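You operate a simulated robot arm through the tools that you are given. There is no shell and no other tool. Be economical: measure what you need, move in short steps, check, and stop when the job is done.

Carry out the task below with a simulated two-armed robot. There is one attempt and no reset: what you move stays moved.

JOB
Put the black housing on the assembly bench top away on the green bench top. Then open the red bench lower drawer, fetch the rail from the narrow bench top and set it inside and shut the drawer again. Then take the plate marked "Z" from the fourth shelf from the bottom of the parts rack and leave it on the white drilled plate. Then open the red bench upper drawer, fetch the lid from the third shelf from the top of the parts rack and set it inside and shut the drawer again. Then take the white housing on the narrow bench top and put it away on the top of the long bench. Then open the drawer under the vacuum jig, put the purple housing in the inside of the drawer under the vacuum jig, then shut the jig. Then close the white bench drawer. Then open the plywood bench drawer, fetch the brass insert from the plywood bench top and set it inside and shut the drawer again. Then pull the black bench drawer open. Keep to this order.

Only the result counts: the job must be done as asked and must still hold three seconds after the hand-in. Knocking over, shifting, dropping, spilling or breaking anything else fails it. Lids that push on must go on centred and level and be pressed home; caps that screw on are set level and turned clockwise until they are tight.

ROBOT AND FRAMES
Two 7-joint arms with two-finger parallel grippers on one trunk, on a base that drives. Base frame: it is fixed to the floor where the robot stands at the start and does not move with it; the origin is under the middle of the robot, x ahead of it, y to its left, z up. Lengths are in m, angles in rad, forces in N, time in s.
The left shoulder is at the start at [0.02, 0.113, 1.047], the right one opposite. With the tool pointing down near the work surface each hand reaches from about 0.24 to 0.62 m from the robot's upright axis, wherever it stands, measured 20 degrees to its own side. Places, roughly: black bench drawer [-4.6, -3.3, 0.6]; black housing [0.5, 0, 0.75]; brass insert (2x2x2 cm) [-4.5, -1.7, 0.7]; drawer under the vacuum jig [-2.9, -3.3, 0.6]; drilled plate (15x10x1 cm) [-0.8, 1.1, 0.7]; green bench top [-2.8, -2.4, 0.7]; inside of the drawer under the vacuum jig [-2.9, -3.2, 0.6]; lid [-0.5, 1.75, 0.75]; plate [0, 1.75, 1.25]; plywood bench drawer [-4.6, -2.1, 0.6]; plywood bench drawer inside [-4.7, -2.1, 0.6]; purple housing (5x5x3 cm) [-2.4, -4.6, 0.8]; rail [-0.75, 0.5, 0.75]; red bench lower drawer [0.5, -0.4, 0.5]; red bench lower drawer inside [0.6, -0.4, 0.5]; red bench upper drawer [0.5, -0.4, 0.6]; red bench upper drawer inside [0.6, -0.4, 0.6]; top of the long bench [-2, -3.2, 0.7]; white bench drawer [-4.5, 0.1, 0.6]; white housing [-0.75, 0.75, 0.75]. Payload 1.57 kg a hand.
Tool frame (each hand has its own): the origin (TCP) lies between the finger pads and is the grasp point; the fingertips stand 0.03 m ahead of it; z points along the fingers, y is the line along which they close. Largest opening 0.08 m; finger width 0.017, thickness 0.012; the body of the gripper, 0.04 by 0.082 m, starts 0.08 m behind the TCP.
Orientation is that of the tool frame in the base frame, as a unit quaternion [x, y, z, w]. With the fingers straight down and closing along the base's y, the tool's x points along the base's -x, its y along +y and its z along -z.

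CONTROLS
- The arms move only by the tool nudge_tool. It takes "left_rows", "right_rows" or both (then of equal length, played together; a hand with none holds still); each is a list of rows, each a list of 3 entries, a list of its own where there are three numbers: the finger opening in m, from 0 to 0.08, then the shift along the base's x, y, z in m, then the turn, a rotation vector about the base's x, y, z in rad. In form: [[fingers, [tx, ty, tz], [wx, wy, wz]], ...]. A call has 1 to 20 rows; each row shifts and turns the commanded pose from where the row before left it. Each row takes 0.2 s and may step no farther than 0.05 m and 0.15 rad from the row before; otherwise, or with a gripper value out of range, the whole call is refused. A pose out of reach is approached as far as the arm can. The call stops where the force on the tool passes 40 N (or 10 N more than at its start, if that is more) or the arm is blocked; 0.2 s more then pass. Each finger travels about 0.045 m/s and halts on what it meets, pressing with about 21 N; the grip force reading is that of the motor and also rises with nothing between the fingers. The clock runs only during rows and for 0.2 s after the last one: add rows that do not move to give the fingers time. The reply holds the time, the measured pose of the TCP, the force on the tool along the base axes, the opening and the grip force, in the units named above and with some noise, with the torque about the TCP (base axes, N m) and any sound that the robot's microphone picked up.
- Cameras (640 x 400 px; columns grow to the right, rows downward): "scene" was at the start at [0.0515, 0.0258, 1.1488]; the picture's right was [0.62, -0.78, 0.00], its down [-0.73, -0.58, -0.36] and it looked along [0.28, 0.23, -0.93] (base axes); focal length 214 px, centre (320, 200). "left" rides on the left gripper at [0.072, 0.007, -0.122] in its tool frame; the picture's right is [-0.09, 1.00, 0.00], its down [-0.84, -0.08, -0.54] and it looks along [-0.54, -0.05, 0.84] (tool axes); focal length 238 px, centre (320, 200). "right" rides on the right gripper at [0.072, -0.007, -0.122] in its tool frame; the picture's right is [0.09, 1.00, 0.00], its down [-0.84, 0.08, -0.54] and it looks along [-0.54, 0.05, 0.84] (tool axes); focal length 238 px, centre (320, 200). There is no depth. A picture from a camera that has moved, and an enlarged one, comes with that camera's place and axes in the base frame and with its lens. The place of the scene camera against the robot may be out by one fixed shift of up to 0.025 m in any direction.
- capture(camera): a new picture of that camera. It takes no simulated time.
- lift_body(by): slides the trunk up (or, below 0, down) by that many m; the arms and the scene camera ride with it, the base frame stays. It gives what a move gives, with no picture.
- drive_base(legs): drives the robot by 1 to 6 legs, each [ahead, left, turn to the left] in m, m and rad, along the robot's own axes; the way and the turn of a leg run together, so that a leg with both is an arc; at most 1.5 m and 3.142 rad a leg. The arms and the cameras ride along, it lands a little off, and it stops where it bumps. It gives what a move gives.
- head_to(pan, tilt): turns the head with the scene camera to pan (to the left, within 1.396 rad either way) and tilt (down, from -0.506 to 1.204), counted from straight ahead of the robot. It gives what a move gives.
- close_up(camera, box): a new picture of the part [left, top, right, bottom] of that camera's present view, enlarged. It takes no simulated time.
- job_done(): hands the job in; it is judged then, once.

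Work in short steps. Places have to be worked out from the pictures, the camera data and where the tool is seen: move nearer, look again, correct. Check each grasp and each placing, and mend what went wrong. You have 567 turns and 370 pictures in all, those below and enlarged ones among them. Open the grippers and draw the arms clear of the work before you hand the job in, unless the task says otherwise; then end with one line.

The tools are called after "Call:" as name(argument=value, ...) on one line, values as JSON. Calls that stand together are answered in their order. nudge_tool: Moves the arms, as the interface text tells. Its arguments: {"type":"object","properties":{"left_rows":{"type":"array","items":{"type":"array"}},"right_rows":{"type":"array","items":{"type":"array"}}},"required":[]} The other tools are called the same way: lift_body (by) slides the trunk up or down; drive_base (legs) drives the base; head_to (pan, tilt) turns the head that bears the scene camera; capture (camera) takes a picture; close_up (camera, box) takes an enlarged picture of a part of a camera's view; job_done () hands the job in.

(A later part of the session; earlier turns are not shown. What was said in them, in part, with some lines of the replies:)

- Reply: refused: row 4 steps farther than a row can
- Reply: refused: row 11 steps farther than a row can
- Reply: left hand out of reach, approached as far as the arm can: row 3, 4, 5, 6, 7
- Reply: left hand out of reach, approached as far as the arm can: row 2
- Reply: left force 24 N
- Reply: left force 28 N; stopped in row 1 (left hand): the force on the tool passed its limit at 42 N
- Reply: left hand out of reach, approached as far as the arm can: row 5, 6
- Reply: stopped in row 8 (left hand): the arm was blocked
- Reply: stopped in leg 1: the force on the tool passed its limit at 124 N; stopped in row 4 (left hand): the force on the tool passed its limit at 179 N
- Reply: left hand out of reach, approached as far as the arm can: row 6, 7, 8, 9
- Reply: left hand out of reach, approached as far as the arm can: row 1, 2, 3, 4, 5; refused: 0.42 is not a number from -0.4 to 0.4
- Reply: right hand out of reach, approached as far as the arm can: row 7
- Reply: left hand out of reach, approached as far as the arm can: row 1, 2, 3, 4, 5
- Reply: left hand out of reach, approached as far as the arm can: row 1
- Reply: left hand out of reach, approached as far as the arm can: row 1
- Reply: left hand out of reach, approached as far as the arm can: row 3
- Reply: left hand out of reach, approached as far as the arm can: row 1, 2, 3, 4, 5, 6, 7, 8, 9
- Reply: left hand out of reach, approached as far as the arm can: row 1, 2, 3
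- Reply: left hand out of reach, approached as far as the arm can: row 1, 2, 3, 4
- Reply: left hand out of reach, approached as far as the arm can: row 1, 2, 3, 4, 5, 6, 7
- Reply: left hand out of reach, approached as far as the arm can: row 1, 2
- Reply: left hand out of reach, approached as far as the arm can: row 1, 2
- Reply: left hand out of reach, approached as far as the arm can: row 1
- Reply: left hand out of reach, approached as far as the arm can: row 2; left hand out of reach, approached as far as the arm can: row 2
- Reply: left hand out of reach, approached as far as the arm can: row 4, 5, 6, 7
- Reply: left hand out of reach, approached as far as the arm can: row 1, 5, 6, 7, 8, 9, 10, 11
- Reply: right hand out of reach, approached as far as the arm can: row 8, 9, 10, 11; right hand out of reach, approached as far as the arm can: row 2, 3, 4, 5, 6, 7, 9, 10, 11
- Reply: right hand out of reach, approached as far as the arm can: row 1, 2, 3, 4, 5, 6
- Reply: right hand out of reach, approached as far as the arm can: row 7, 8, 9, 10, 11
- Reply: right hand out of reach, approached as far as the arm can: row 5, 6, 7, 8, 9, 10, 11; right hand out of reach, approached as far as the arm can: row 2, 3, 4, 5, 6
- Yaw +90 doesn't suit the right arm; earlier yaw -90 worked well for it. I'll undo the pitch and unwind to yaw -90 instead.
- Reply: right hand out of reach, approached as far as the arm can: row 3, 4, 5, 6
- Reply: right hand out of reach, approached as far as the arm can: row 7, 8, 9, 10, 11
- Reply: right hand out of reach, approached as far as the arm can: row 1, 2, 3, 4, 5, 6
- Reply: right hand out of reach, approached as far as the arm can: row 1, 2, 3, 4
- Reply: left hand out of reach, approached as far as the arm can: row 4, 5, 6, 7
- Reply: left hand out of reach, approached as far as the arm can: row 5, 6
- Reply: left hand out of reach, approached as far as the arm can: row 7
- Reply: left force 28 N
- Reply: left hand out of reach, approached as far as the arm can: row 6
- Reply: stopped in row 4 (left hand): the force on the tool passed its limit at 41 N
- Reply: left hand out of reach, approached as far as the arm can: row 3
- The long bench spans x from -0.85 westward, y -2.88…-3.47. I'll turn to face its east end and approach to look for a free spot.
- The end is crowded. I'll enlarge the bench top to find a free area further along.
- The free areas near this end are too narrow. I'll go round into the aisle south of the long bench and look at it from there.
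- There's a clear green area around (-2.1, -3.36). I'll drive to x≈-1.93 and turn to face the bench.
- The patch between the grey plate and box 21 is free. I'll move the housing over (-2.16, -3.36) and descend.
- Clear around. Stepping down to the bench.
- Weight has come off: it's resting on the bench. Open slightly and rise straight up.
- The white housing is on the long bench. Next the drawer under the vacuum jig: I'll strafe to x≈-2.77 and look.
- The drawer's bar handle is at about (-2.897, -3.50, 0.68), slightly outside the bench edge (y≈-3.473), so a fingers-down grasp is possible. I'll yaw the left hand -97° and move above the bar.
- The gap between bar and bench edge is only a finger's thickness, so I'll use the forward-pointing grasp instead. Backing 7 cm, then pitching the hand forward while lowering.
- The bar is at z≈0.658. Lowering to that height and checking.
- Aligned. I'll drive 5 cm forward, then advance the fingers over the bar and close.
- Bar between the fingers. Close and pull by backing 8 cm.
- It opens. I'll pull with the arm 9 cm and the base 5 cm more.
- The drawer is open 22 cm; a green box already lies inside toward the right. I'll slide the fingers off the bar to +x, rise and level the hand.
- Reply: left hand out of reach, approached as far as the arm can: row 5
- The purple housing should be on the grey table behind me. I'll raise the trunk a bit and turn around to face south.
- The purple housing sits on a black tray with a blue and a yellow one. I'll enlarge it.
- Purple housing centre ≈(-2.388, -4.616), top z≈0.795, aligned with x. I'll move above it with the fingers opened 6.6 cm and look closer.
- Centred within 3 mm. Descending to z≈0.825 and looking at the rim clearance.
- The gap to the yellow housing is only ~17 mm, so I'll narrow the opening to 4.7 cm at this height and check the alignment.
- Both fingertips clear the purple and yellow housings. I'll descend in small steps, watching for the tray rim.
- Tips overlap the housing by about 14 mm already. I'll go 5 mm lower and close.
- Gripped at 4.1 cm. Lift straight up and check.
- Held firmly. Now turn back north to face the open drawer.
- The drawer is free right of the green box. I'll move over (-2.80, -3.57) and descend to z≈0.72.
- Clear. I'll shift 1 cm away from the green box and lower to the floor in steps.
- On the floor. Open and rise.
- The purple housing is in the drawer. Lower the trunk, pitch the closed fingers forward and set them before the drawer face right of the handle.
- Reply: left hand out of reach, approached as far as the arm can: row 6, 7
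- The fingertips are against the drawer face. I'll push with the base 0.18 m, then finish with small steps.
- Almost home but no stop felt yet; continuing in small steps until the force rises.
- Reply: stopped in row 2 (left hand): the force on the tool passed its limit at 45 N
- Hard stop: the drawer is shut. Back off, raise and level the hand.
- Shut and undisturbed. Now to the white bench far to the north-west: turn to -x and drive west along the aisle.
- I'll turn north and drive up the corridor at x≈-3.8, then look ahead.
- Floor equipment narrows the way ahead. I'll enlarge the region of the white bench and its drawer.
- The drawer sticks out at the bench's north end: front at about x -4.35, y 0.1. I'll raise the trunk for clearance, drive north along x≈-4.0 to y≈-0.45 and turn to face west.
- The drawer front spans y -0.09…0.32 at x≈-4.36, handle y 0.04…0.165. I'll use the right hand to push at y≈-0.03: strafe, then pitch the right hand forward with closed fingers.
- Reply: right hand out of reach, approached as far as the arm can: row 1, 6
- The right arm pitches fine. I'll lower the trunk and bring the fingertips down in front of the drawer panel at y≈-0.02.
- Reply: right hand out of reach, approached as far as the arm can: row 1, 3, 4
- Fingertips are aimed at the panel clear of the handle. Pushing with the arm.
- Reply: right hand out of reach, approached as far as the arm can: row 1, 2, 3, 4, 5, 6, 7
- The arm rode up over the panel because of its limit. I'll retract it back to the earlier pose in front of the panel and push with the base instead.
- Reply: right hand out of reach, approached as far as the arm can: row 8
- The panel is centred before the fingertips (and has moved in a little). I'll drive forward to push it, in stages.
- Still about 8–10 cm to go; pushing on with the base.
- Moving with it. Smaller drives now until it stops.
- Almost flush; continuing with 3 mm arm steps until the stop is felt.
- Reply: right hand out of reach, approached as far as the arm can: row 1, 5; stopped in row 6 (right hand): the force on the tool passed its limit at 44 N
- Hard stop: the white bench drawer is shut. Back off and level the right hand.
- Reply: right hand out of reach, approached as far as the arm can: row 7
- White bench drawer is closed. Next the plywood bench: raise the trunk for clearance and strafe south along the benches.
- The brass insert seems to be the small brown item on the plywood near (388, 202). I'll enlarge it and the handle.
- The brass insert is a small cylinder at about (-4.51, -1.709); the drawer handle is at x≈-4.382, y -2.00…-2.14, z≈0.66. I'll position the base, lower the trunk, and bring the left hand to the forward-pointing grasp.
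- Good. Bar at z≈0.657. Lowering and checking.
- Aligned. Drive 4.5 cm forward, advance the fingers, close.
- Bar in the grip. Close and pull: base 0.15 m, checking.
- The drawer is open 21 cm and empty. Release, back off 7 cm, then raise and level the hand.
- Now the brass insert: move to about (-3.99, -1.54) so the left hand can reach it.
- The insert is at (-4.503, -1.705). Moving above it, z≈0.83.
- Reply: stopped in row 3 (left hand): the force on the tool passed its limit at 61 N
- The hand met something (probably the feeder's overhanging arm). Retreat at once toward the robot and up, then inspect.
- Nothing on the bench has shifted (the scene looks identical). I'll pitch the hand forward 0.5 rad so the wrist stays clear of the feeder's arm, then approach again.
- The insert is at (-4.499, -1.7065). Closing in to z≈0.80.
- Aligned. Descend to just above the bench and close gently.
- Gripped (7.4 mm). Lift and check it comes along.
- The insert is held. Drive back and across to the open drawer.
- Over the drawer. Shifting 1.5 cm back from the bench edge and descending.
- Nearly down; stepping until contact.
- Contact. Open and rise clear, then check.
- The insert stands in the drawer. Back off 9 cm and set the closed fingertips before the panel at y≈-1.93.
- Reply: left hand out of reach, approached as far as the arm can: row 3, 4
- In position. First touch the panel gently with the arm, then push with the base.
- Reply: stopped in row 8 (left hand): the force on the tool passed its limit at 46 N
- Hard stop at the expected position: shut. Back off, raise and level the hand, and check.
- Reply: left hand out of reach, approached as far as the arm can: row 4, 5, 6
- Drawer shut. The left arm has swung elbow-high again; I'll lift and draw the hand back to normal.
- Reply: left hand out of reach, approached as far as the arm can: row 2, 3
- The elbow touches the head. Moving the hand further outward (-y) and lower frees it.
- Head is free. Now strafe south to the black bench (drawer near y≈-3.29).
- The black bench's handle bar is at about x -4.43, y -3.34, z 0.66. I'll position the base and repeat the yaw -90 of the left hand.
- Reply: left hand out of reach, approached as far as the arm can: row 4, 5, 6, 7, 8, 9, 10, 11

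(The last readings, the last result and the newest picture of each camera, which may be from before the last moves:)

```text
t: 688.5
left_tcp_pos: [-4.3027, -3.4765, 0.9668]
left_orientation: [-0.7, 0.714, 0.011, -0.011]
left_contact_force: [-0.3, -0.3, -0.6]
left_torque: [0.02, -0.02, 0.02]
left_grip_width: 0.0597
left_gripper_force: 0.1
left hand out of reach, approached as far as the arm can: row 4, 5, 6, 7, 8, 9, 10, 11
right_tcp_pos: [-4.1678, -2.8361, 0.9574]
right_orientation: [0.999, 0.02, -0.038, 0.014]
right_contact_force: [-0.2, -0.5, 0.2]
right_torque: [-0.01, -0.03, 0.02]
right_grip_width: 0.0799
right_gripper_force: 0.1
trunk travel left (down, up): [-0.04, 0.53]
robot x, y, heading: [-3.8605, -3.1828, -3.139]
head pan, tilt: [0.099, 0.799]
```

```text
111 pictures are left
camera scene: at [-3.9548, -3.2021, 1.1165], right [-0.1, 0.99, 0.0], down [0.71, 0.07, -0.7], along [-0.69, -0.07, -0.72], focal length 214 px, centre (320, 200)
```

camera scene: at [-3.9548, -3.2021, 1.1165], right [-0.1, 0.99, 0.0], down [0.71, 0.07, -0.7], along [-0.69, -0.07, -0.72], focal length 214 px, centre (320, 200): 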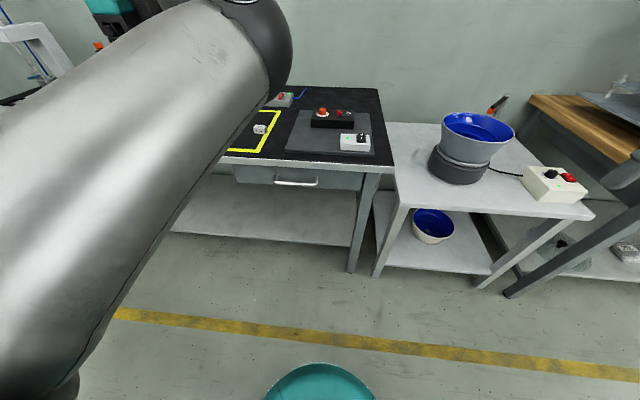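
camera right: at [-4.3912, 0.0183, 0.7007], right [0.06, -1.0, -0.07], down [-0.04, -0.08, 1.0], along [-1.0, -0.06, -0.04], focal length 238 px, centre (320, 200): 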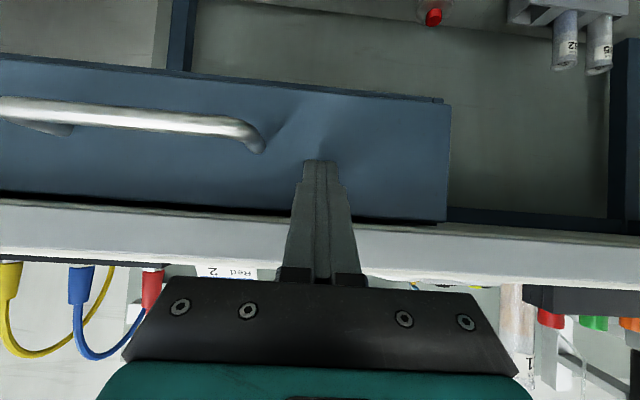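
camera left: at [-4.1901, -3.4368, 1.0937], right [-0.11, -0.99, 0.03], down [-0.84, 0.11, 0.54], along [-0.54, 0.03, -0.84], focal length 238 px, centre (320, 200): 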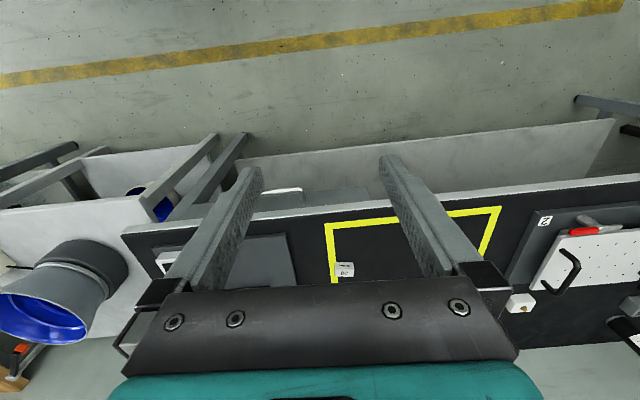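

The elbow-high posture blocks moving inward with this yaw. I'll try the opposite yaw (+90) in this posture.

Call:
nudge_tool(left_rows=[[0.06, [0, 0, 0], [0, 0, 0.143]], [0.06, [0, 0, 0], [0, 0, 0.143]], [0.06, [0, 0, 0], [0, 0, 0.143]], [0.06, [0, 0, 0], [0, 0, 0.143]], [0.06, [0, 0, 0], [0, 0, 0.143]], [0.06, [0, 0, 0], [0, 0, 0.143]], [0.06, [0, 0, 0], [0, 0, 0.143]], [0.06, [0, 0, 0], [0, 0, 0.143]], [0.06, [0, 0, 0], [0, 0, 0.143]], [0.06, [0, 0, 0], [0, 0, 0.143]], [0.06, [0, 0, 0], [0, 0, 0.143]], [0.06, [0, 0.01, 0], [0, 0, 0.143]], [0.06, [0, 0.01, 0], [0, 0, 0.143]], [0.06, [0, 0.01, 0], [0, 0, 0.143]], [0.06, [0, 0.01, 0], [0, 0, 0.143]], [0.06, [0, 0.01, 0], [0, 0, 0.143]], [0.06, [0, 0.01, 0], [0, 0, 0.143]], [0.06, [0, 0.01, 0], [0, 0, 0.143]], [0.06, [0, 0.01, 0], [0, 0, 0.143]]])

Call:
capture(camera="scene")

```text
t: 692.5
left_tcp_pos: [-4.2881, -3.4737, 0.9672]
left_orientation: [0.845, 0.535, 0.008, 0.014]
left_contact_force: [0.2, 0.3, 0.0]
left_torque: [0.01, 0.0, -0.02]
left_grip_width: 0.0598
left_gripper_force: 0.1
left hand out of reach, approached as far as the arm can: row 13, 14, 15, 16, 17, 18, 19
right_tcp_pos: [-4.1669, -2.8357, 0.9582]
right_orientation: [0.999, 0.019, -0.037, 0.013]
right_contact_force: [0.3, 1.3, -0.7]
right_torque: [-0.03, 0.02, 0.02]
right_grip_width: 0.08
right_gripper_force: 0.0
trunk travel left (down, up): [-0.04, 0.53]
robot x, y, heading: [-3.8626, -3.1865, -3.141]
head pan, tilt: [0.099, 0.799]
```

```text
110 pictures are left
camera scene: at [-3.9544, -3.2018, 1.1166], right [-0.1, 0.99, 0.0], down [0.71, 0.07, -0.7], along [-0.69, -0.07, -0.72], focal length 214 px, centre (320, 200)
```

scene: 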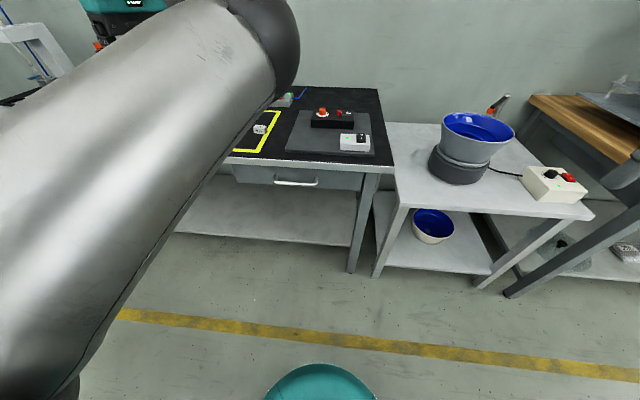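

I'll reset the arm's posture the way that worked before: back off, complete yaw +90, roll 0.9 about the forward axis, and sweep the hand inward and forward.

Call:
drive_base(legs=[[-0.15, 0, 0]])

Call:
nudge_tool(left_rows=[[0.06, [0, 0, 0.01], [0, 0, 0.147]], [0.06, [0, 0, 0.01], [0, 0, 0.147]], [0.06, [0, 0, 0.01], [0, 0, 0.147]], [0.06, [0, 0, 0], [0.13, 0, 0]], [0.06, [0, 0, 0], [0.13, 0, 0]], [0.06, [0, 0, 0], [0.13, 0, 0]], [0.06, [0, 0, 0], [0.13, 0, 0]], [0.06, [0, 0, 0], [0.13, 0, 0]], [0.06, [0, 0, 0], [0.13, 0, 0]], [0.06, [0, 0, 0], [0.12, 0, 0]], [0.06, [-0.02, 0.03, 0], [0, 0, 0]], [0.06, [-0.02, 0.03, 0], [0, 0, 0]], [0.06, [-0.02, 0.03, 0], [0, 0, 0]], [0.06, [-0.02, 0.03, 0], [0, 0, 0]], [0.06, [-0.02, 0.03, 0], [0, 0, 0]], [0.06, [-0.02, 0.03, 0], [0, 0, 0]], [0.06, [-0.02, 0.03, 0], [0, 0, 0]], [0.06, [-0.02, 0.03, 0], [0, 0, 0]]])

Call:
capture(camera="scene")

```text
t: 693.9
left_tcp_pos: [-4.1391, -3.4748, 0.9675]
left_orientation: [0.845, 0.535, 0.008, 0.014]
left_contact_force: [0.5, -0.2, 0.4]
left_torque: [0.02, 0.03, 0.0]
left_grip_width: 0.0603
left_gripper_force: 0.1
right_tcp_pos: [-4.0224, -2.8356, 0.9584]
right_orientation: [0.999, 0.022, -0.038, 0.014]
right_contact_force: [-0.4, 0.2, 0.1]
right_torque: [0.02, 0.01, -0.02]
right_grip_width: 0.0798
right_gripper_force: 0.0
trunk travel left (down, up): [-0.04, 0.53]
robot x, y, heading: [-3.7149, -3.1854, -3.135]
head pan, tilt: [0.099, 0.799]
```

```text
t: 697.7
left_tcp_pos: [-4.2706, -3.2435, 0.9946]
left_orientation: [0.642, 0.632, 0.318, -0.297]
left_contact_force: [0.9, 0.8, -0.2]
left_torque: [0.02, 0.0, 0.0]
left_grip_width: 0.06
left_gripper_force: 0.1
left hand out of reach, approached as far as the arm can: row 17, 18
right_tcp_pos: [-4.0213, -2.8358, 0.9585]
right_orientation: [0.999, 0.021, -0.038, 0.013]
right_contact_force: [0.2, 0.2, -0.5]
right_torque: [-0.01, -0.01, -0.04]
right_grip_width: 0.0801
right_gripper_force: 0.1
trunk travel left (down, up): [-0.04, 0.53]
robot x, y, heading: [-3.7167, -3.1829, -3.136]
head pan, tilt: [0.099, 0.799]
```

```text
109 pictures are left
camera scene: at [-3.8074, -3.2013, 1.1165], right [-0.1, 0.99, 0.0], down [0.71, 0.07, -0.7], along [-0.69, -0.07, -0.72], focal length 214 px, centre (320, 200)
```

scene: 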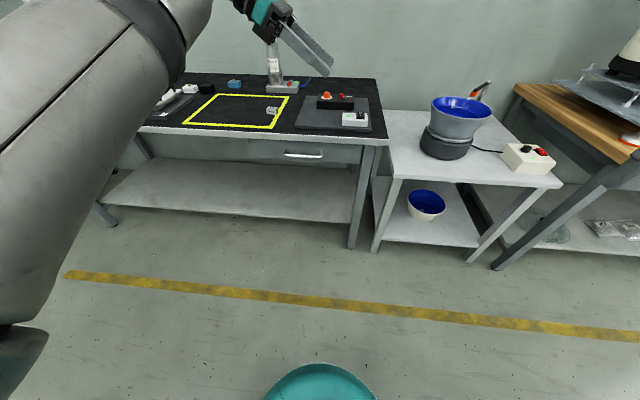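

Now unroll, then unwind the yaw while retracting toward the body.

Call:
nudge_tool(left_rows=[[0.06, [0, 0, 0], [-0.13, 0, 0]], [0.06, [0, 0, 0], [-0.13, 0, 0]], [0.06, [0, 0, 0], [-0.13, 0, 0]], [0.06, [0, 0, 0], [-0.13, 0, 0]], [0.06, [0, 0, 0], [-0.13, 0, 0]], [0.06, [0, 0, 0], [-0.13, 0, 0]], [0.06, [0, 0, 0], [-0.12, 0, 0]], [0.06, [0, -0.005, 0.005], [0, 0, -0.143]], [0.06, [0, -0.005, 0.005], [0, 0, -0.143]], [0.06, [0, -0.005, 0.005], [0, 0, -0.143]], [0.06, [0, -0.005, 0.005], [0, 0, -0.143]], [0.06, [0.01, -0.005, 0.005], [0, 0, -0.143]], [0.06, [0.02, -0.01, 0.005], [0, 0, -0.143]], [0.06, [0.02, -0.01, 0.005], [0, 0, -0.143]], [0.06, [0.02, -0.01, 0], [0, 0, -0.143]], [0.06, [0.02, -0.01, 0], [0, 0, -0.143]], [0.06, [0.02, -0.01, 0], [0, 0, -0.143]], [0.06, [0.02, -0.01, 0], [0, 0, -0.143]], [0.06, [0.03, 0, 0], [0, 0, 0]], [0.06, [0.03, 0, 0], [0, 0, 0]]])

Call:
capture(camera="scene")

```text
t: 702.0
left_tcp_pos: [-4.0903, -3.3916, 0.9996]
left_orientation: [0.997, 0.005, 0.082, -0.001]
left_contact_force: [-0.3, -0.5, 0.4]
left_torque: [-0.01, -0.02, -0.01]
left_grip_width: 0.06
left_gripper_force: 0.1
left hand out of reach, approached as far as the arm can: row 1, 2, 3, 4, 5, 6, 7, 10, 14, 15, 16, 17, 18, 19, 20
right_tcp_pos: [-4.0237, -2.8358, 0.9588]
right_orientation: [0.999, 0.022, -0.038, 0.014]
right_contact_force: [0.8, -0.2, 0.1]
right_torque: [0.0, 0.02, -0.01]
right_grip_width: 0.0801
right_gripper_force: 0.1
trunk travel left (down, up): [-0.04, 0.53]
robot x, y, heading: [-3.7171, -3.1855, -3.135]
head pan, tilt: [0.099, 0.799]
stopped in row 20 (left hand): the arm was blocked; the commanded pose is now the measured one
```

```text
108 pictures are left
camera scene: at [-3.8189, -3.2143, 1.1604], right [-0.22, 0.97, 0.0], down [0.29, 0.07, -0.95], along [-0.93, -0.21, -0.3], focal length 214 px, centre (320, 200)
```

scene: 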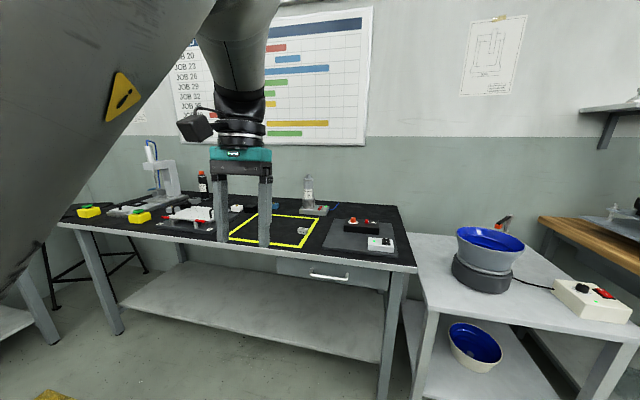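

Elbow against the head again. I'll swing the hand far out to the left side and lower, to bring the elbow outward.

Call:
nudge_tool(left_rows=[[0.06, [0, -0.04, 0], [0, 0, 0]], [0.06, [0, -0.04, -0.01], [0, 0, 0]], [0.06, [0, -0.04, -0.02], [0, 0, 0]], [0.06, [0, -0.04, -0.02], [0, 0, 0]], [0.06, [0, -0.04, -0.02], [0, 0, 0]], [0.06, [0.01, -0.04, -0.02], [0, 0, 0]], [0.06, [0.03, -0.03, -0.02], [0, 0, 0]], [0.06, [0.03, -0.03, -0.02], [0, 0, 0]], [0.06, [0.03, -0.02, -0.02], [0, 0, 0]], [0.06, [0.03, -0.02, -0.02], [0, 0, 0]], [0.06, [0.03, 0, -0.03], [0, 0, 0]], [0.06, [0.03, 0, -0.03], [0, 0, 0]]])

Call:
head_to(pan=0.9, tilt=0.6)

Call:
capture(camera="scene")

```text
t: 704.6
left_tcp_pos: [-3.8991, -3.7313, 0.7739]
left_orientation: [0.997, 0.003, 0.075, 0.001]
left_contact_force: [0.1, 0.7, -0.9]
left_torque: [0.02, 0.02, 0.0]
left_grip_width: 0.06
left_gripper_force: 0.0
right_tcp_pos: [-4.0219, -2.8368, 0.9581]
right_orientation: [0.999, 0.022, -0.038, 0.015]
right_contact_force: [0.8, 0.1, 0.2]
right_torque: [-0.02, 0.02, -0.04]
right_grip_width: 0.0799
right_gripper_force: 0.1
trunk travel left (down, up): [-0.04, 0.53]
robot x, y, heading: [-3.7158, -3.186, -3.144]
head pan, tilt: [0.099, 0.799]
```

```text
t: 705.8
left_tcp_pos: [-3.8993, -3.7321, 0.7732]
left_orientation: [0.997, 0.004, 0.074, 0.001]
left_contact_force: [0.8, 0.5, 0.1]
left_torque: [0.0, 0.03, 0.03]
left_grip_width: 0.0598
left_gripper_force: 0.0
right_tcp_pos: [-4.0226, -2.8358, 0.9582]
right_orientation: [0.999, 0.021, -0.038, 0.014]
right_contact_force: [0.5, -0.3, -0.5]
right_torque: [-0.01, 0.0, 0.02]
right_grip_width: 0.0801
right_gripper_force: 0.1
trunk travel left (down, up): [-0.04, 0.53]
robot x, y, heading: [-3.7137, -3.1832, -3.142]
head pan, tilt: [0.901, 0.6]
```

```text
107 pictures are left
camera scene: at [-3.7819, -3.2629, 1.1334], right [-0.79, 0.62, 0.0], down [0.35, 0.44, -0.82], along [-0.51, -0.65, -0.57], focal length 214 px, centre (320, 200)
```

scene: 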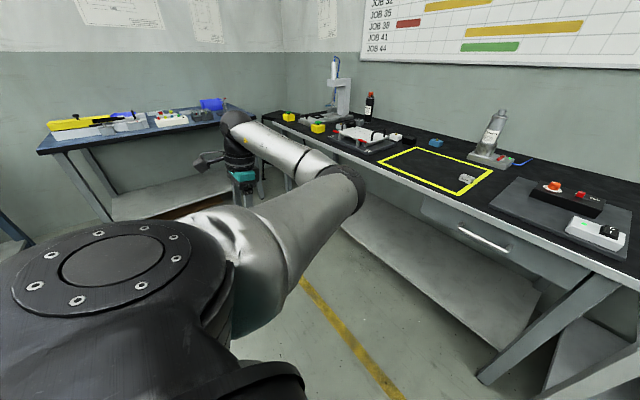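

I see: the elbow points forward/inward. I'll take the hand up high on the left, then forward and down, so that the elbow comes round below.

Call:
nudge_tool(left_rows=[[0.06, [0, 0, 0.048], [0, 0, 0]], [0.06, [0, 0, 0.048], [0, 0, 0]], [0.06, [0, 0, 0.048], [0, 0, 0]], [0.06, [0, 0, 0.048], [0, 0, 0]], [0.06, [0, 0, 0.048], [0, 0, 0]], [0.06, [0, 0, 0.048], [0, 0, 0]], [0.06, [0, 0, 0.048], [0, 0, 0]], [0.06, [0, 0, 0.048], [0, 0, 0]], [0.06, [0, 0, 0.048], [0, 0, 0]], [0.06, [0, 0, 0.048], [0, 0, 0]], [0.06, [0, 0, 0.04], [0, 0, 0]]])

Call:
capture(camera="scene")

```text
t: 708.2
left_tcp_pos: [-3.901, -3.7305, 1.1357]
left_orientation: [0.997, 0.004, 0.075, 0.0]
left_contact_force: [-0.8, 0.2, -0.8]
left_torque: [-0.03, -0.05, 0.01]
left_grip_width: 0.06
left_gripper_force: 0.0
left hand out of reach, approached as far as the arm can: row 8, 9, 10, 11
right_tcp_pos: [-4.0224, -2.8367, 0.9578]
right_orientation: [0.999, 0.021, -0.038, 0.013]
right_contact_force: [-0.8, 0.0, 0.5]
right_torque: [-0.01, -0.02, 0.0]
right_grip_width: 0.0798
right_gripper_force: 0.0
trunk travel left (down, up): [-0.04, 0.53]
robot x, y, heading: [-3.7146, -3.1827, -3.138]
head pan, tilt: [0.901, 0.6]
```

```text
106 pictures are left
camera scene: at [-3.7827, -3.263, 1.1333], right [-0.79, 0.62, 0.0], down [0.35, 0.44, -0.82], along [-0.51, -0.65, -0.57], focal length 214 px, centre (320, 200)
```

scene: 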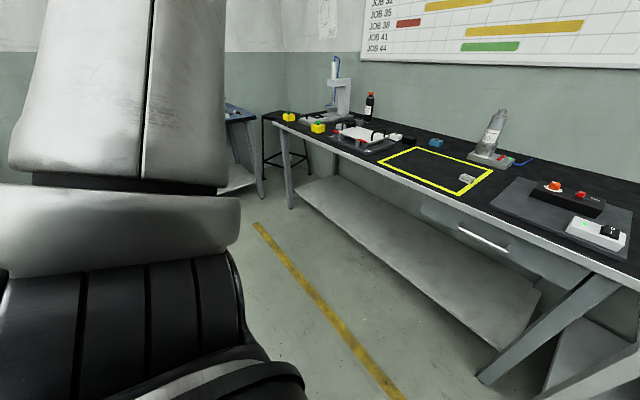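

The upper arm now points up. I'll lower the hand straight down at the side so the elbow swings outward.

Call:
nudge_tool(left_rows=[[0.06, [0, 0, -0.045], [0, 0, 0]], [0.06, [0, 0, -0.045], [0, 0, 0]], [0.06, [0, 0.01, -0.045], [0, 0, 0]], [0.06, [0, 0.01, -0.045], [0, 0, 0]], [0.06, [0, 0.01, -0.045], [0, 0, 0]], [0.06, [0, 0.01, -0.045], [0, 0, 0]], [0.06, [0, 0.01, -0.045], [0, 0, 0]], [0.06, [0, 0.01, -0.04], [0, 0, 0]]])

Call:
capture(camera="scene")

```text
t: 710.0
left_tcp_pos: [-3.8987, -3.6704, 0.779]
left_orientation: [0.997, 0.003, 0.075, 0.001]
left_contact_force: [-0.4, 0.0, 0.4]
left_torque: [0.06, -0.04, -0.06]
left_grip_width: 0.0598
left_gripper_force: 0.1
right_tcp_pos: [-4.0239, -2.8367, 0.9586]
right_orientation: [0.999, 0.021, -0.039, 0.014]
right_contact_force: [-0.7, -0.4, -0.1]
right_torque: [-0.03, 0.0, 0.01]
right_grip_width: 0.08
right_gripper_force: 0.1
trunk travel left (down, up): [-0.04, 0.53]
robot x, y, heading: [-3.7159, -3.1833, -3.14]
head pan, tilt: [0.901, 0.6]
```

```text
105 pictures are left
camera scene: at [-3.7819, -3.263, 1.1334], right [-0.79, 0.62, 0.0], down [0.35, 0.44, -0.83], along [-0.51, -0.65, -0.56], focal length 214 px, centre (320, 200)
```

scene: 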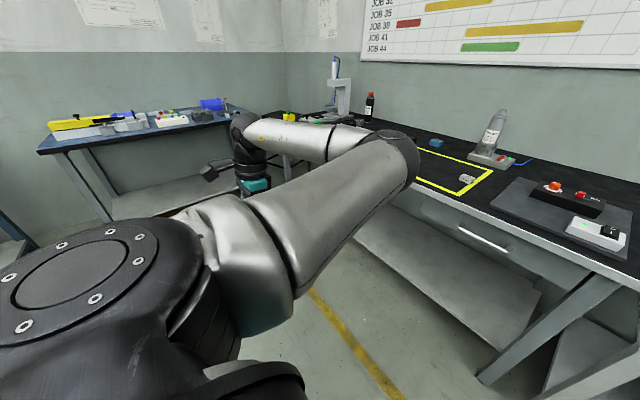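

This route is reversible, so the posture persists. Instead I'll work with it: it allowed yaw -90 at a lateral offset of ~0.3 m. I'll bring the hand back in front at that offset and try yaw and pitch there.

Call:
nudge_tool(left_rows=[[0.06, [-0.02, 0, 0.04], [0, 0.05, 0]], [0.06, [-0.03, 0.01, 0.035], [0, 0.05, 0]], [0.06, [-0.03, 0.015, 0.035], [0, 0.05, 0]], [0.06, [-0.03, 0.015, 0.035], [0, 0, 0]], [0.06, [-0.03, 0.02, 0.03], [0, 0, 0]], [0.06, [-0.03, 0.02, 0.02], [0, 0, 0]], [0.06, [-0.03, 0.02, 0], [0, 0, 0]], [0.06, [-0.03, 0.02, 0], [0, 0, 0]], [0.06, [0, 0.02, 0], [0, 0, 0]], [0.06, [0, 0.02, 0], [0, 0, 0]]])

Call:
nudge_tool(left_rows=[[0.05, [0, 0, 0], [0, 0, -0.143]], [0.05, [0, 0, 0], [0, 0, -0.143]], [0.05, [0, 0, 0], [0, 0, -0.143]], [0.05, [0, 0, 0], [0, 0, -0.143]], [0.05, [0, 0, 0], [0, 0, -0.143]], [0.05, [0, 0, 0], [0, 0, -0.143]], [0.05, [0, 0, 0], [0, 0, -0.143]], [0.05, [0, 0, 0], [0, 0, -0.143]], [0.05, [0, 0, 0], [0, 0, -0.143]], [0.05, [0, 0, 0], [0, 0, -0.143]], [0.05, [0, 0, 0], [0, 0, -0.143]]])

Call:
nudge_tool(left_rows=[[0.05, [0, 0, -0.02], [0, 0.143, 0]], [0.05, [0, 0, -0.02], [0, 0.143, 0]], [0.05, [0, 0, -0.02], [0, 0.143, 0]], [0.05, [0, 0, -0.02], [0, 0.143, 0]], [0.05, [0, 0, -0.02], [0, 0.143, 0]], [0.05, [0, 0, -0.02], [0, 0.143, 0]]])

Call:
head_to(pan=0.4, tilt=0.7)

Call:
capture(camera="scene")

```text
t: 712.2
left_tcp_pos: [-4.1315, -3.5093, 0.9742]
left_orientation: [1.0, 0.003, 0.0, 0.0]
left_contact_force: [0.3, 0.2, -0.4]
left_torque: [-0.03, -0.01, -0.03]
left_grip_width: 0.06
left_gripper_force: 0.0
right_tcp_pos: [-4.0229, -2.8361, 0.958]
right_orientation: [0.999, 0.021, -0.037, 0.014]
right_contact_force: [0.7, 0.6, 0.0]
right_torque: [0.0, -0.04, -0.03]
right_grip_width: 0.0799
right_gripper_force: 0.1
trunk travel left (down, up): [-0.04, 0.53]
robot x, y, heading: [-3.7157, -3.1844, -3.133]
head pan, tilt: [0.901, 0.6]
```

```text
t: 714.6
left_tcp_pos: [-4.13, -3.5093, 0.9735]
left_orientation: [0.708, -0.706, 0.0, -0.001]
left_contact_force: [0.1, -1.1, 0.3]
left_torque: [0.0, 0.03, -0.01]
left_grip_width: 0.0501
left_gripper_force: 0.1
right_tcp_pos: [-4.0219, -2.8368, 0.959]
right_orientation: [0.999, 0.022, -0.038, 0.013]
right_contact_force: [0.2, -0.1, 0.1]
right_torque: [0.01, -0.02, -0.01]
right_grip_width: 0.0799
right_gripper_force: 0.1
trunk travel left (down, up): [-0.04, 0.53]
robot x, y, heading: [-3.7154, -3.1819, -3.139]
head pan, tilt: [0.901, 0.6]
```

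```text
t: 716.0
left_tcp_pos: [-4.1334, -3.5117, 0.8534]
left_orientation: [0.644, -0.641, -0.295, 0.294]
left_contact_force: [-0.1, 0.1, 0.4]
left_torque: [0.03, 0.0, -0.01]
left_grip_width: 0.0497
left_gripper_force: 0.1
left hand out of reach, approached as far as the arm can: row 5
right_tcp_pos: [-4.0225, -2.8358, 0.9584]
right_orientation: [0.999, 0.021, -0.039, 0.014]
right_contact_force: [0.8, -0.2, 0.0]
right_torque: [0.01, 0.04, 0.04]
right_grip_width: 0.0801
right_gripper_force: 0.2
trunk travel left (down, up): [-0.04, 0.53]
robot x, y, heading: [-3.7151, -3.1809, -3.138]
head pan, tilt: [0.901, 0.6]
```

```text
t: 716.9
left_tcp_pos: [-4.133, -3.5121, 0.8551]
left_orientation: [0.646, -0.641, -0.295, 0.292]
left_contact_force: [0.0, 0.2, 0.0]
left_torque: [0.04, 0.0, -0.01]
left_grip_width: 0.0501
left_gripper_force: 0.0
right_tcp_pos: [-4.0238, -2.8366, 0.9601]
right_orientation: [0.999, 0.022, -0.038, 0.014]
right_contact_force: [-0.1, 0.4, -0.7]
right_torque: [-0.01, -0.02, 0.0]
right_grip_width: 0.0799
right_gripper_force: 0.0
trunk travel left (down, up): [-0.04, 0.53]
robot x, y, heading: [-3.7147, -3.1828, -3.14]
head pan, tilt: [0.4, 0.7]
```

```text
104 pictures are left
camera scene: at [-3.8054, -3.2269, 1.1248], right [-0.39, 0.92, 0.0], down [0.59, 0.25, -0.77], along [-0.7, -0.3, -0.64], focal length 214 px, centre (320, 200)
```

scene: 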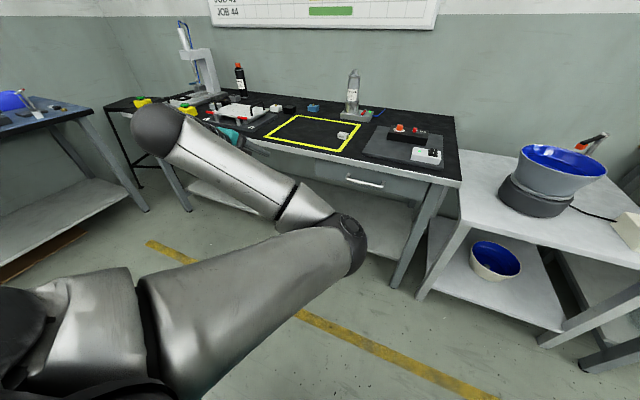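

This works with the elbow low in front. Continue pitching to horizontal and lowering.

Call:
nudge_tool(left_rows=[[0.05, [0, 0, -0.03], [0, 0.143, 0]], [0.05, [0, 0, -0.03], [0, 0.143, 0]], [0.05, [0, 0, -0.03], [0, 0.143, 0]], [0.05, [0, 0, -0.03], [0, 0.143, 0]], [0.05, [0, 0, -0.03], [0, 0.135, 0]], [0.05, [0, 0, -0.04], [0, 0, 0]], [0.05, [0, 0, 0], [0, 0, 0]]])

Call:
capture(camera="scene")

Call:
capture(camera="left")

```text
t: 717.6
left_tcp_pos: [-4.1543, -3.543, 0.868]
left_orientation: [0.551, -0.546, -0.418, 0.473]
left_contact_force: [0.0, -0.4, -0.1]
left_torque: [0.01, -0.02, 0.02]
left_grip_width: 0.0498
left_gripper_force: 0.1
right_tcp_pos: [-4.0226, -2.8365, 0.9581]
right_orientation: [0.999, 0.021, -0.038, 0.014]
right_contact_force: [0.2, 0.4, 0.1]
right_torque: [-0.01, 0.0, 0.01]
right_grip_width: 0.0799
right_gripper_force: 0.0
trunk travel left (down, up): [-0.04, 0.53]
robot x, y, heading: [-3.7163, -3.1855, -3.14]
head pan, tilt: [0.4, 0.7]
stopped in row 3 (left hand): the arm was blocked; the commanded pose is now the measured one
```

```text
103 pictures are left
camera scene: at [-3.8055, -3.2267, 1.1248], right [-0.39, 0.92, 0.0], down [0.59, 0.25, -0.77], along [-0.7, -0.3, -0.64], focal length 214 px, centre (320, 200)
```

scene: 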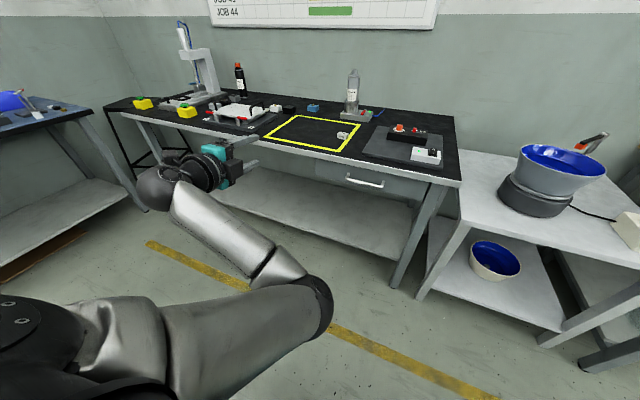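

```text
102 pictures are left
camera left: at [-4.0322, -3.6069, 0.9027], right [-0.21, 0.13, 0.97], down [0.5, 0.87, -0.01], along [-0.84, 0.48, -0.25], focal length 238 px, centre (320, 200)
```

left: 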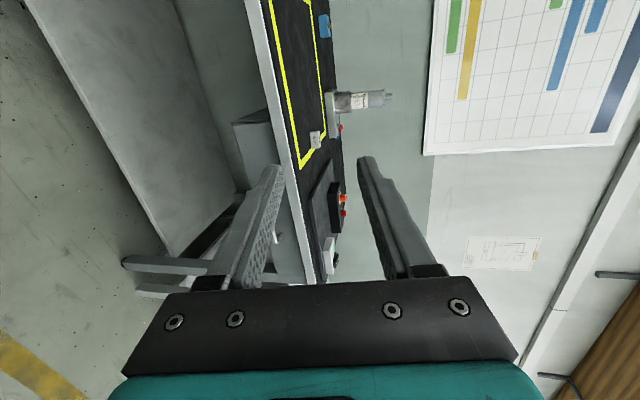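

Nearly horizontal. I'll extend forward a bit and then lower, which should ease the fold.

Call:
nudge_tool(left_rows=[[0.05, [-0.03, 0.01, 0], [0, 0, 0]], [0.05, [-0.03, 0.01, -0.01], [0, 0, 0]], [0.05, [-0.02, 0.01, -0.03], [0, 0, 0]], [0.05, [0, 0, -0.04], [0, 0, 0]], [0.05, [0, 0, -0.04], [0, 0, 0]], [0.05, [0, 0, -0.04], [0, 0, 0]], [0.05, [0, 0, -0.03], [0, 0, 0]]])

Call:
capture(camera="scene")

```text
t: 719.2
left_tcp_pos: [-4.2326, -3.5145, 0.6761]
left_orientation: [0.552, -0.546, -0.418, 0.471]
left_contact_force: [0.0, 0.5, 0.1]
left_torque: [0.0, 0.02, -0.01]
left_grip_width: 0.0499
left_gripper_force: 0.1
right_tcp_pos: [-4.0228, -2.8364, 0.9583]
right_orientation: [0.999, 0.021, -0.039, 0.015]
right_contact_force: [-0.4, 0.0, 0.1]
right_torque: [0.01, 0.01, 0.0]
right_grip_width: 0.0801
right_gripper_force: 0.0
trunk travel left (down, up): [-0.04, 0.53]
robot x, y, heading: [-3.7159, -3.1864, -3.138]
head pan, tilt: [0.4, 0.7]
```

```text
101 pictures are left
camera scene: at [-3.8055, -3.2269, 1.1248], right [-0.39, 0.92, 0.0], down [0.59, 0.25, -0.76], along [-0.7, -0.3, -0.64], focal length 214 px, centre (320, 200)
```

scene: 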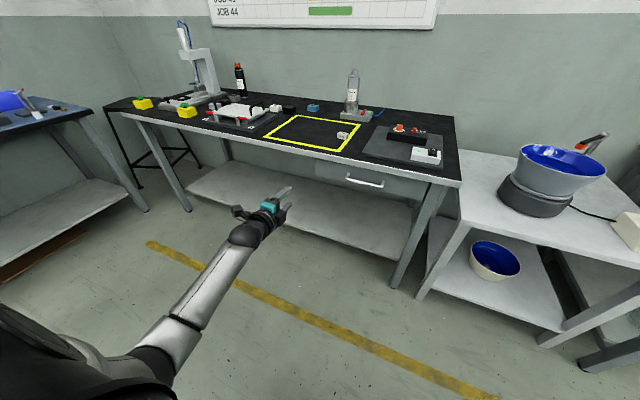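

The arm swung into a good posture. I'll correct the orientation, strafe so the hand lines up with the bar's y, and look.

Call:
nudge_tool(left_rows=[[0.05, [0, 0, 0], [0.024, 0.105, -0.03]], [0.05, [0, 0, -0.01], [0.024, 0.105, -0.03]], [0.05, [0, 0, 0], [0, 0, 0]]])

Call:
drive_base(legs=[[0.03, -0.17, 0]])

Call:
capture(camera="left")

```text
t: 720.0
left_tcp_pos: [-4.2333, -3.5141, 0.6673]
left_orientation: [-0.5, 0.499, 0.501, -0.499]
left_contact_force: [-0.2, 0.0, 0.0]
left_torque: [0.02, 0.01, 0.0]
left_grip_width: 0.05
left_gripper_force: 0.0
right_tcp_pos: [-4.0228, -2.8353, 0.9586]
right_orientation: [0.999, 0.022, -0.038, 0.014]
right_contact_force: [0.5, 0.0, 0.0]
right_torque: [0.03, -0.01, -0.05]
right_grip_width: 0.08
right_gripper_force: 0.1
trunk travel left (down, up): [-0.04, 0.53]
robot x, y, heading: [-3.7186, -3.1884, -3.136]
head pan, tilt: [0.4, 0.7]
```

```text
t: 721.5
left_tcp_pos: [-4.2645, -3.3417, 0.6675]
left_orientation: [-0.5, 0.5, 0.5, -0.5]
left_contact_force: [-0.8, 0.6, 0.0]
left_torque: [0.01, 0.01, 0.0]
left_grip_width: 0.05
left_gripper_force: 0.0
right_tcp_pos: [-4.0541, -2.6655, 0.9591]
right_orientation: [0.999, 0.021, -0.039, 0.014]
right_contact_force: [0.0, 0.7, -1.1]
right_torque: [0.0, 0.0, -0.01]
right_grip_width: 0.08
right_gripper_force: 0.0
trunk travel left (down, up): [-0.04, 0.53]
robot x, y, heading: [-3.7472, -3.0148, -3.133]
head pan, tilt: [0.4, 0.7]
```

```text
100 pictures are left
camera left: at [-4.1425, -3.4135, 0.6729], right [0.0, 0.09, 1.0], down [0.54, 0.84, -0.08], along [-0.84, 0.54, -0.05], focal length 238 px, centre (320, 200)
```

left: 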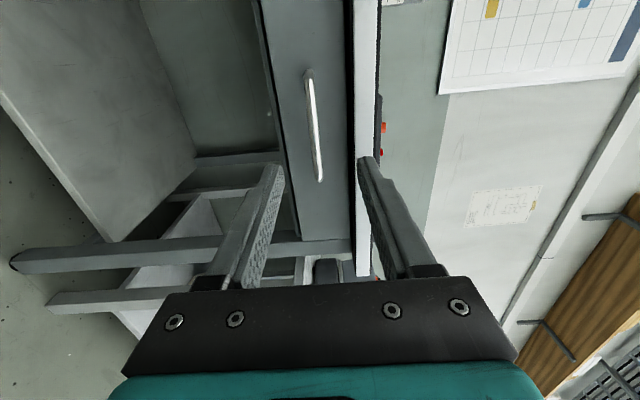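

Aligned. Lower 8 mm and drive forward 0.13 m.

Call:
nudge_tool(left_rows=[[0.05, [0, 0.005, -0.008], [0, 0, 0]], [0.05, [0, 0, 0], [0, 0, 0]]])

Call:
drive_base(legs=[[0.125, 0, 0]])

Call:
capture(camera="left")

```text
t: 722.1
left_tcp_pos: [-4.2631, -3.3373, 0.6589]
left_orientation: [-0.499, 0.499, 0.501, -0.501]
left_contact_force: [0.1, -0.5, 0.3]
left_torque: [-0.03, 0.01, 0.01]
left_grip_width: 0.0499
left_gripper_force: 0.0
right_tcp_pos: [-4.0538, -2.664, 0.9586]
right_orientation: [0.999, 0.021, -0.038, 0.014]
right_contact_force: [0.3, 0.7, 0.4]
right_torque: [-0.01, -0.01, 0.01]
right_grip_width: 0.08
right_gripper_force: 0.0
trunk travel left (down, up): [-0.04, 0.53]
robot x, y, heading: [-3.75, -3.0107, -3.137]
head pan, tilt: [0.4, 0.7]
```

```text
t: 723.4
left_tcp_pos: [-4.3884, -3.3374, 0.658]
left_orientation: [-0.5, 0.499, 0.501, -0.5]
left_contact_force: [-0.2, 0.7, -0.3]
left_torque: [0.03, -0.01, 0.02]
left_grip_width: 0.0501
left_gripper_force: 0.0
right_tcp_pos: [-4.1745, -2.6642, 0.9578]
right_orientation: [0.999, 0.021, -0.038, 0.013]
right_contact_force: [-0.6, -0.9, -0.4]
right_torque: [-0.02, 0.01, 0.01]
right_grip_width: 0.0801
right_gripper_force: 0.1
trunk travel left (down, up): [-0.04, 0.53]
robot x, y, heading: [-3.8654, -3.0119, -3.142]
head pan, tilt: [0.4, 0.7]
```

```text
99 pictures are left
camera left: at [-4.2659, -3.4085, 0.6646], right [0.0, 0.09, 1.0], down [0.54, 0.84, -0.08], along [-0.84, 0.54, -0.05], focal length 238 px, centre (320, 200)
```

left: 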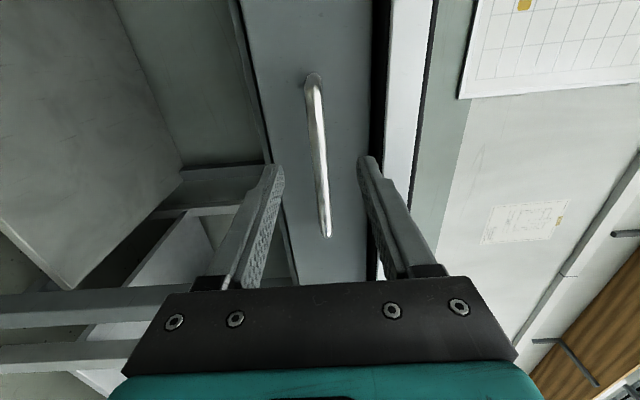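

About 2 cm more to go. Drive 2 cm, then close.

Call:
drive_base(legs=[[0.02, 0, 0]])

Call:
nudge_tool(left_rows=[[0.0, [0, 0, 0], [0, 0, 0]], [0.0, [0, 0, 0], [0, 0, 0]], [0.0, [0, 0, 0], [0, 0, 0]], [0.0, [0, 0, 0], [0, 0, 0]], [0.0, [0, 0, 0], [0, 0, 0]]])

Call:
capture(camera="left")

```text
t: 724.1
left_tcp_pos: [-4.4077, -3.3361, 0.6589]
left_orientation: [-0.5, 0.5, 0.501, -0.499]
left_contact_force: [0.2, 0.5, 0.3]
left_torque: [0.01, -0.01, -0.03]
left_grip_width: 0.05
left_gripper_force: 0.1
right_tcp_pos: [-4.1967, -2.6647, 0.9572]
right_orientation: [0.999, 0.021, -0.039, 0.014]
right_contact_force: [-0.3, -1.1, -0.7]
right_torque: [0.01, 0.02, 0.0]
right_grip_width: 0.08
right_gripper_force: 0.1
trunk travel left (down, up): [-0.04, 0.53]
robot x, y, heading: [-3.8899, -3.0149, -3.139]
head pan, tilt: [0.4, 0.7]
```

```text
t: 725.3
left_tcp_pos: [-4.4077, -3.3369, 0.6598]
left_orientation: [-0.499, 0.5, 0.501, -0.5]
left_contact_force: [-1.1, 0.4, 0.0]
left_torque: [-0.07, -0.01, 0.01]
left_grip_width: 0.0117
left_gripper_force: 28.8
right_tcp_pos: [-4.1958, -2.6644, 0.9584]
right_orientation: [0.999, 0.021, -0.037, 0.014]
right_contact_force: [-0.2, -0.5, 0.3]
right_torque: [-0.02, -0.04, 0.0]
right_grip_width: 0.0801
right_gripper_force: 0.1
trunk travel left (down, up): [-0.04, 0.53]
robot x, y, heading: [-3.8891, -3.0136, -3.14]
head pan, tilt: [0.4, 0.7]
```

```text
98 pictures are left
camera left: at [-4.2861, -3.4085, 0.6644], right [0.0, 0.09, 1.0], down [0.54, 0.84, -0.08], along [-0.84, 0.54, -0.05], focal length 238 px, centre (320, 200)
```

left: 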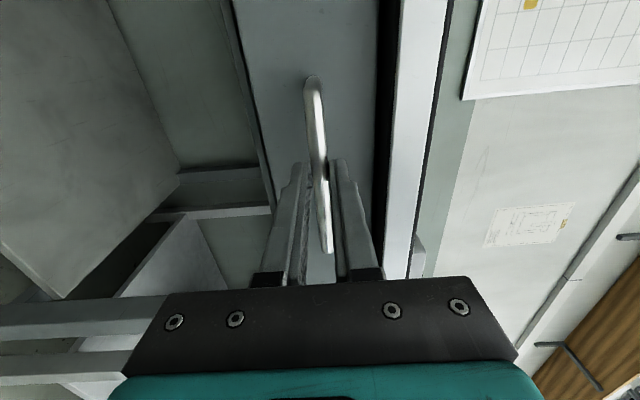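

Gripped. Pull the drawer open by backing, in two stages.

Call:
drive_base(legs=[[-0.12, 0, 0]])

Call:
drive_base(legs=[[-0.1, 0, 0]])

Call:
capture(camera="scene")

```text
t: 726.6
left_tcp_pos: [-4.2887, -3.3361, 0.6585]
left_orientation: [-0.5, 0.5, 0.501, -0.5]
left_contact_force: [1.5, -1.1, -0.3]
left_torque: [-0.08, -0.05, -0.18]
left_grip_width: 0.0119
left_gripper_force: 28.8
right_tcp_pos: [-4.0766, -2.6643, 0.9583]
right_orientation: [0.999, 0.022, -0.039, 0.014]
right_contact_force: [-0.3, -0.1, 0.5]
right_torque: [-0.04, -0.01, -0.05]
right_grip_width: 0.0801
right_gripper_force: 0.1
trunk travel left (down, up): [-0.04, 0.53]
robot x, y, heading: [-3.7717, -3.0095, -3.136]
head pan, tilt: [0.4, 0.7]
```

```text
t: 727.7
left_tcp_pos: [-4.1903, -3.3362, 0.6598]
left_orientation: [0.501, -0.499, -0.5, 0.5]
left_contact_force: [0.6, -4.7, 0.6]
left_torque: [-0.07, 0.0, 0.16]
left_grip_width: 0.0116
left_gripper_force: 29.0
right_tcp_pos: [-3.9781, -2.663, 0.9573]
right_orientation: [0.999, 0.021, -0.038, 0.013]
right_contact_force: [0.4, 0.5, 0.4]
right_torque: [0.0, -0.01, -0.01]
right_grip_width: 0.0798
right_gripper_force: 0.0
trunk travel left (down, up): [-0.04, 0.53]
robot x, y, heading: [-3.6702, -3.011, -3.142]
head pan, tilt: [0.4, 0.7]
```

```text
97 pictures are left
camera scene: at [-3.7619, -3.0548, 1.1248], right [-0.39, 0.92, 0.0], down [0.59, 0.25, -0.76], along [-0.7, -0.3, -0.64], focal length 214 px, centre (320, 200)
```

scene: 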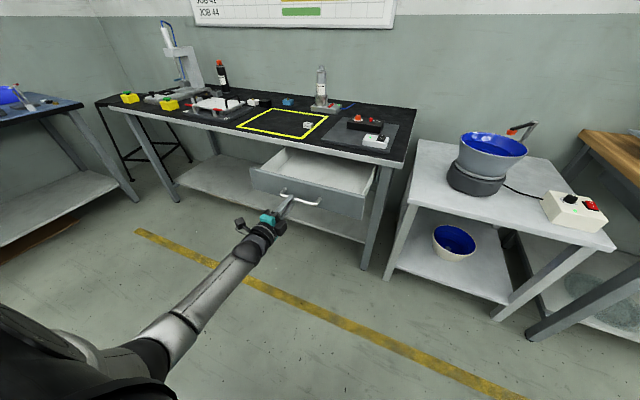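

Open 22 cm. I'll pull a little further, then release and back off.

Call:
drive_base(legs=[[-0.05, 0, 0]])

Call:
nudge_tool(left_rows=[[0.05, [0, 0, 0], [0, 0, 0]], [0.05, [0, 0, 0], [0, 0, 0]], [0.05, [0, 0, 0], [0, 0, 0]], [0.05, [0, 0, 0], [0, 0, 0]], [0.06, [0.02, 0, 0], [0, 0, 0]], [0.06, [0.03, 0, 0], [0, 0, 0]]])

Call:
capture(camera="left")

Call:
capture(camera="scene")

```text
t: 728.6
left_tcp_pos: [-4.1415, -3.3372, 0.6579]
left_orientation: [0.501, -0.499, -0.5, 0.5]
left_contact_force: [2.0, -1.2, -0.1]
left_torque: [-0.06, 0.01, -0.34]
left_grip_width: 0.012
left_gripper_force: 29.2
right_tcp_pos: [-3.9294, -2.663, 0.9578]
right_orientation: [0.999, 0.022, -0.038, 0.014]
right_contact_force: [-0.1, 0.5, -0.1]
right_torque: [-0.01, -0.02, -0.02]
right_grip_width: 0.08
right_gripper_force: 0.0
trunk travel left (down, up): [-0.04, 0.53]
robot x, y, heading: [-3.6213, -3.0131, -3.138]
head pan, tilt: [0.4, 0.7]
```

```text
t: 730.0
left_tcp_pos: [-4.0887, -3.3365, 0.6585]
left_orientation: [0.501, -0.498, -0.5, 0.501]
left_contact_force: [0.6, -0.3, 0.0]
left_torque: [0.0, -0.02, 0.01]
left_grip_width: 0.0599
left_gripper_force: 0.0
right_tcp_pos: [-3.9297, -2.6647, 0.9581]
right_orientation: [0.999, 0.021, -0.038, 0.014]
right_contact_force: [-1.3, 0.2, 0.4]
right_torque: [-0.03, -0.01, -0.04]
right_grip_width: 0.08
right_gripper_force: 0.0
trunk travel left (down, up): [-0.04, 0.53]
robot x, y, heading: [-3.6245, -3.0144, -3.142]
head pan, tilt: [0.4, 0.7]
```

```text
96 pictures are left
camera left: at [-3.9673, -3.4084, 0.6651], right [0.0, 0.09, 1.0], down [0.54, 0.84, -0.08], along [-0.84, 0.54, -0.05], focal length 238 px, centre (320, 200)
```

left: 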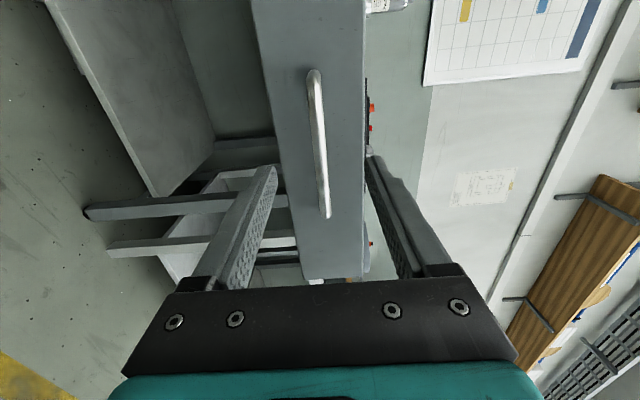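

```text
95 pictures are left
camera scene: at [-3.7127, -3.0544, 1.1248], right [-0.39, 0.92, 0.0], down [0.59, 0.25, -0.77], along [-0.7, -0.3, -0.64], focal length 214 px, centre (320, 200)
```

scene: 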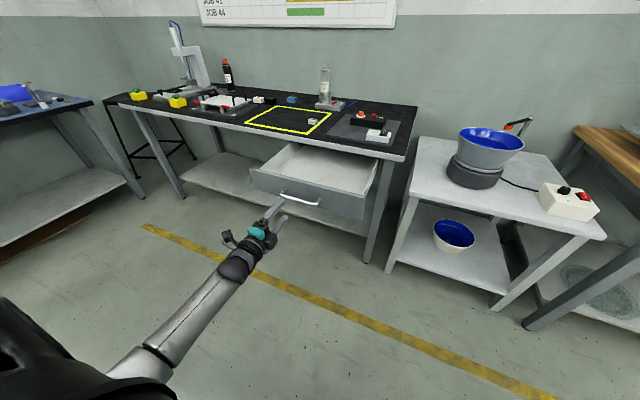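

The black bench drawer is open about 27 cm and the fingers are free of the bar. I'll open the grippers fully and draw clear before handing in.

Call:
drive_base(legs=[[-0.08, 0, 0], [0, -0.25, 0]])

Call:
nudge_tool(left_rows=[[0.08, [0, 0, 0.03], [0, 0, 0]], [0.08, [0, 0, 0.03], [0, 0, 0]]])

Call:
capture(camera="scene")

```text
t: 732.5
left_tcp_pos: [-4.0091, -3.0874, 0.6612]
left_orientation: [-0.499, 0.5, 0.501, -0.5]
left_contact_force: [0.7, 0.5, 0.0]
left_torque: [-0.01, 0.03, 0.0]
left_grip_width: 0.0598
left_gripper_force: 0.0
right_tcp_pos: [-3.8475, -2.4174, 0.9588]
right_orientation: [0.999, 0.019, -0.037, 0.014]
right_contact_force: [0.3, -0.9, -0.6]
right_torque: [0.0, -0.01, 0.01]
right_grip_width: 0.0799
right_gripper_force: 0.1
trunk travel left (down, up): [-0.04, 0.53]
robot x, y, heading: [-3.5438, -2.7653, -3.142]
head pan, tilt: [0.4, 0.7]
```

```text
t: 733.1
left_tcp_pos: [-4.0098, -3.0882, 0.7183]
left_orientation: [0.5, -0.5, -0.5, 0.499]
left_contact_force: [0.4, -0.1, 0.1]
left_torque: [-0.02, -0.04, -0.03]
left_grip_width: 0.0802
left_gripper_force: 0.1
right_tcp_pos: [-3.8476, -2.4158, 0.9583]
right_orientation: [0.999, 0.02, -0.038, 0.013]
right_contact_force: [-0.5, -0.7, 0.2]
right_torque: [-0.02, 0.03, -0.03]
right_grip_width: 0.0799
right_gripper_force: 0.0
trunk travel left (down, up): [-0.04, 0.53]
robot x, y, heading: [-3.5431, -2.762, -3.139]
head pan, tilt: [0.4, 0.7]
```

```text
94 pictures are left
camera scene: at [-3.6321, -2.807, 1.1248], right [-0.39, 0.92, 0.0], down [0.59, 0.25, -0.76], along [-0.7, -0.3, -0.64], focal length 214 px, centre (320, 200)
```

scene: 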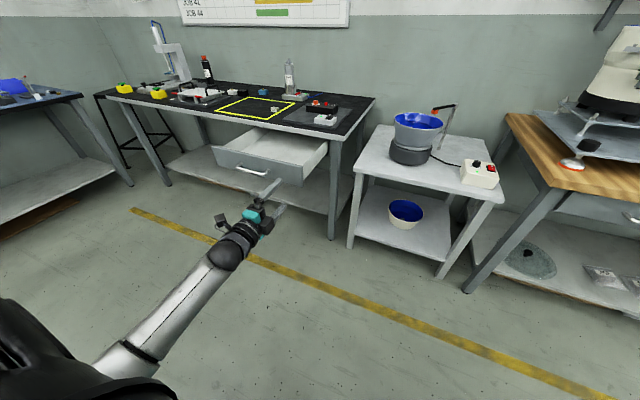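

All steps are done, the black bench drawer stands open, and both arms are clear with open grippers. Handing in.

Call:
job_done()

```text
The job is handed in.
```

I carried out all nine steps in the order given and handed the job in, with both grippers open and the arms clear. While fetching the brass insert, the left hand hit the feeder on the plywood bench at 61 N; pictures taken before and after show no visible shift.
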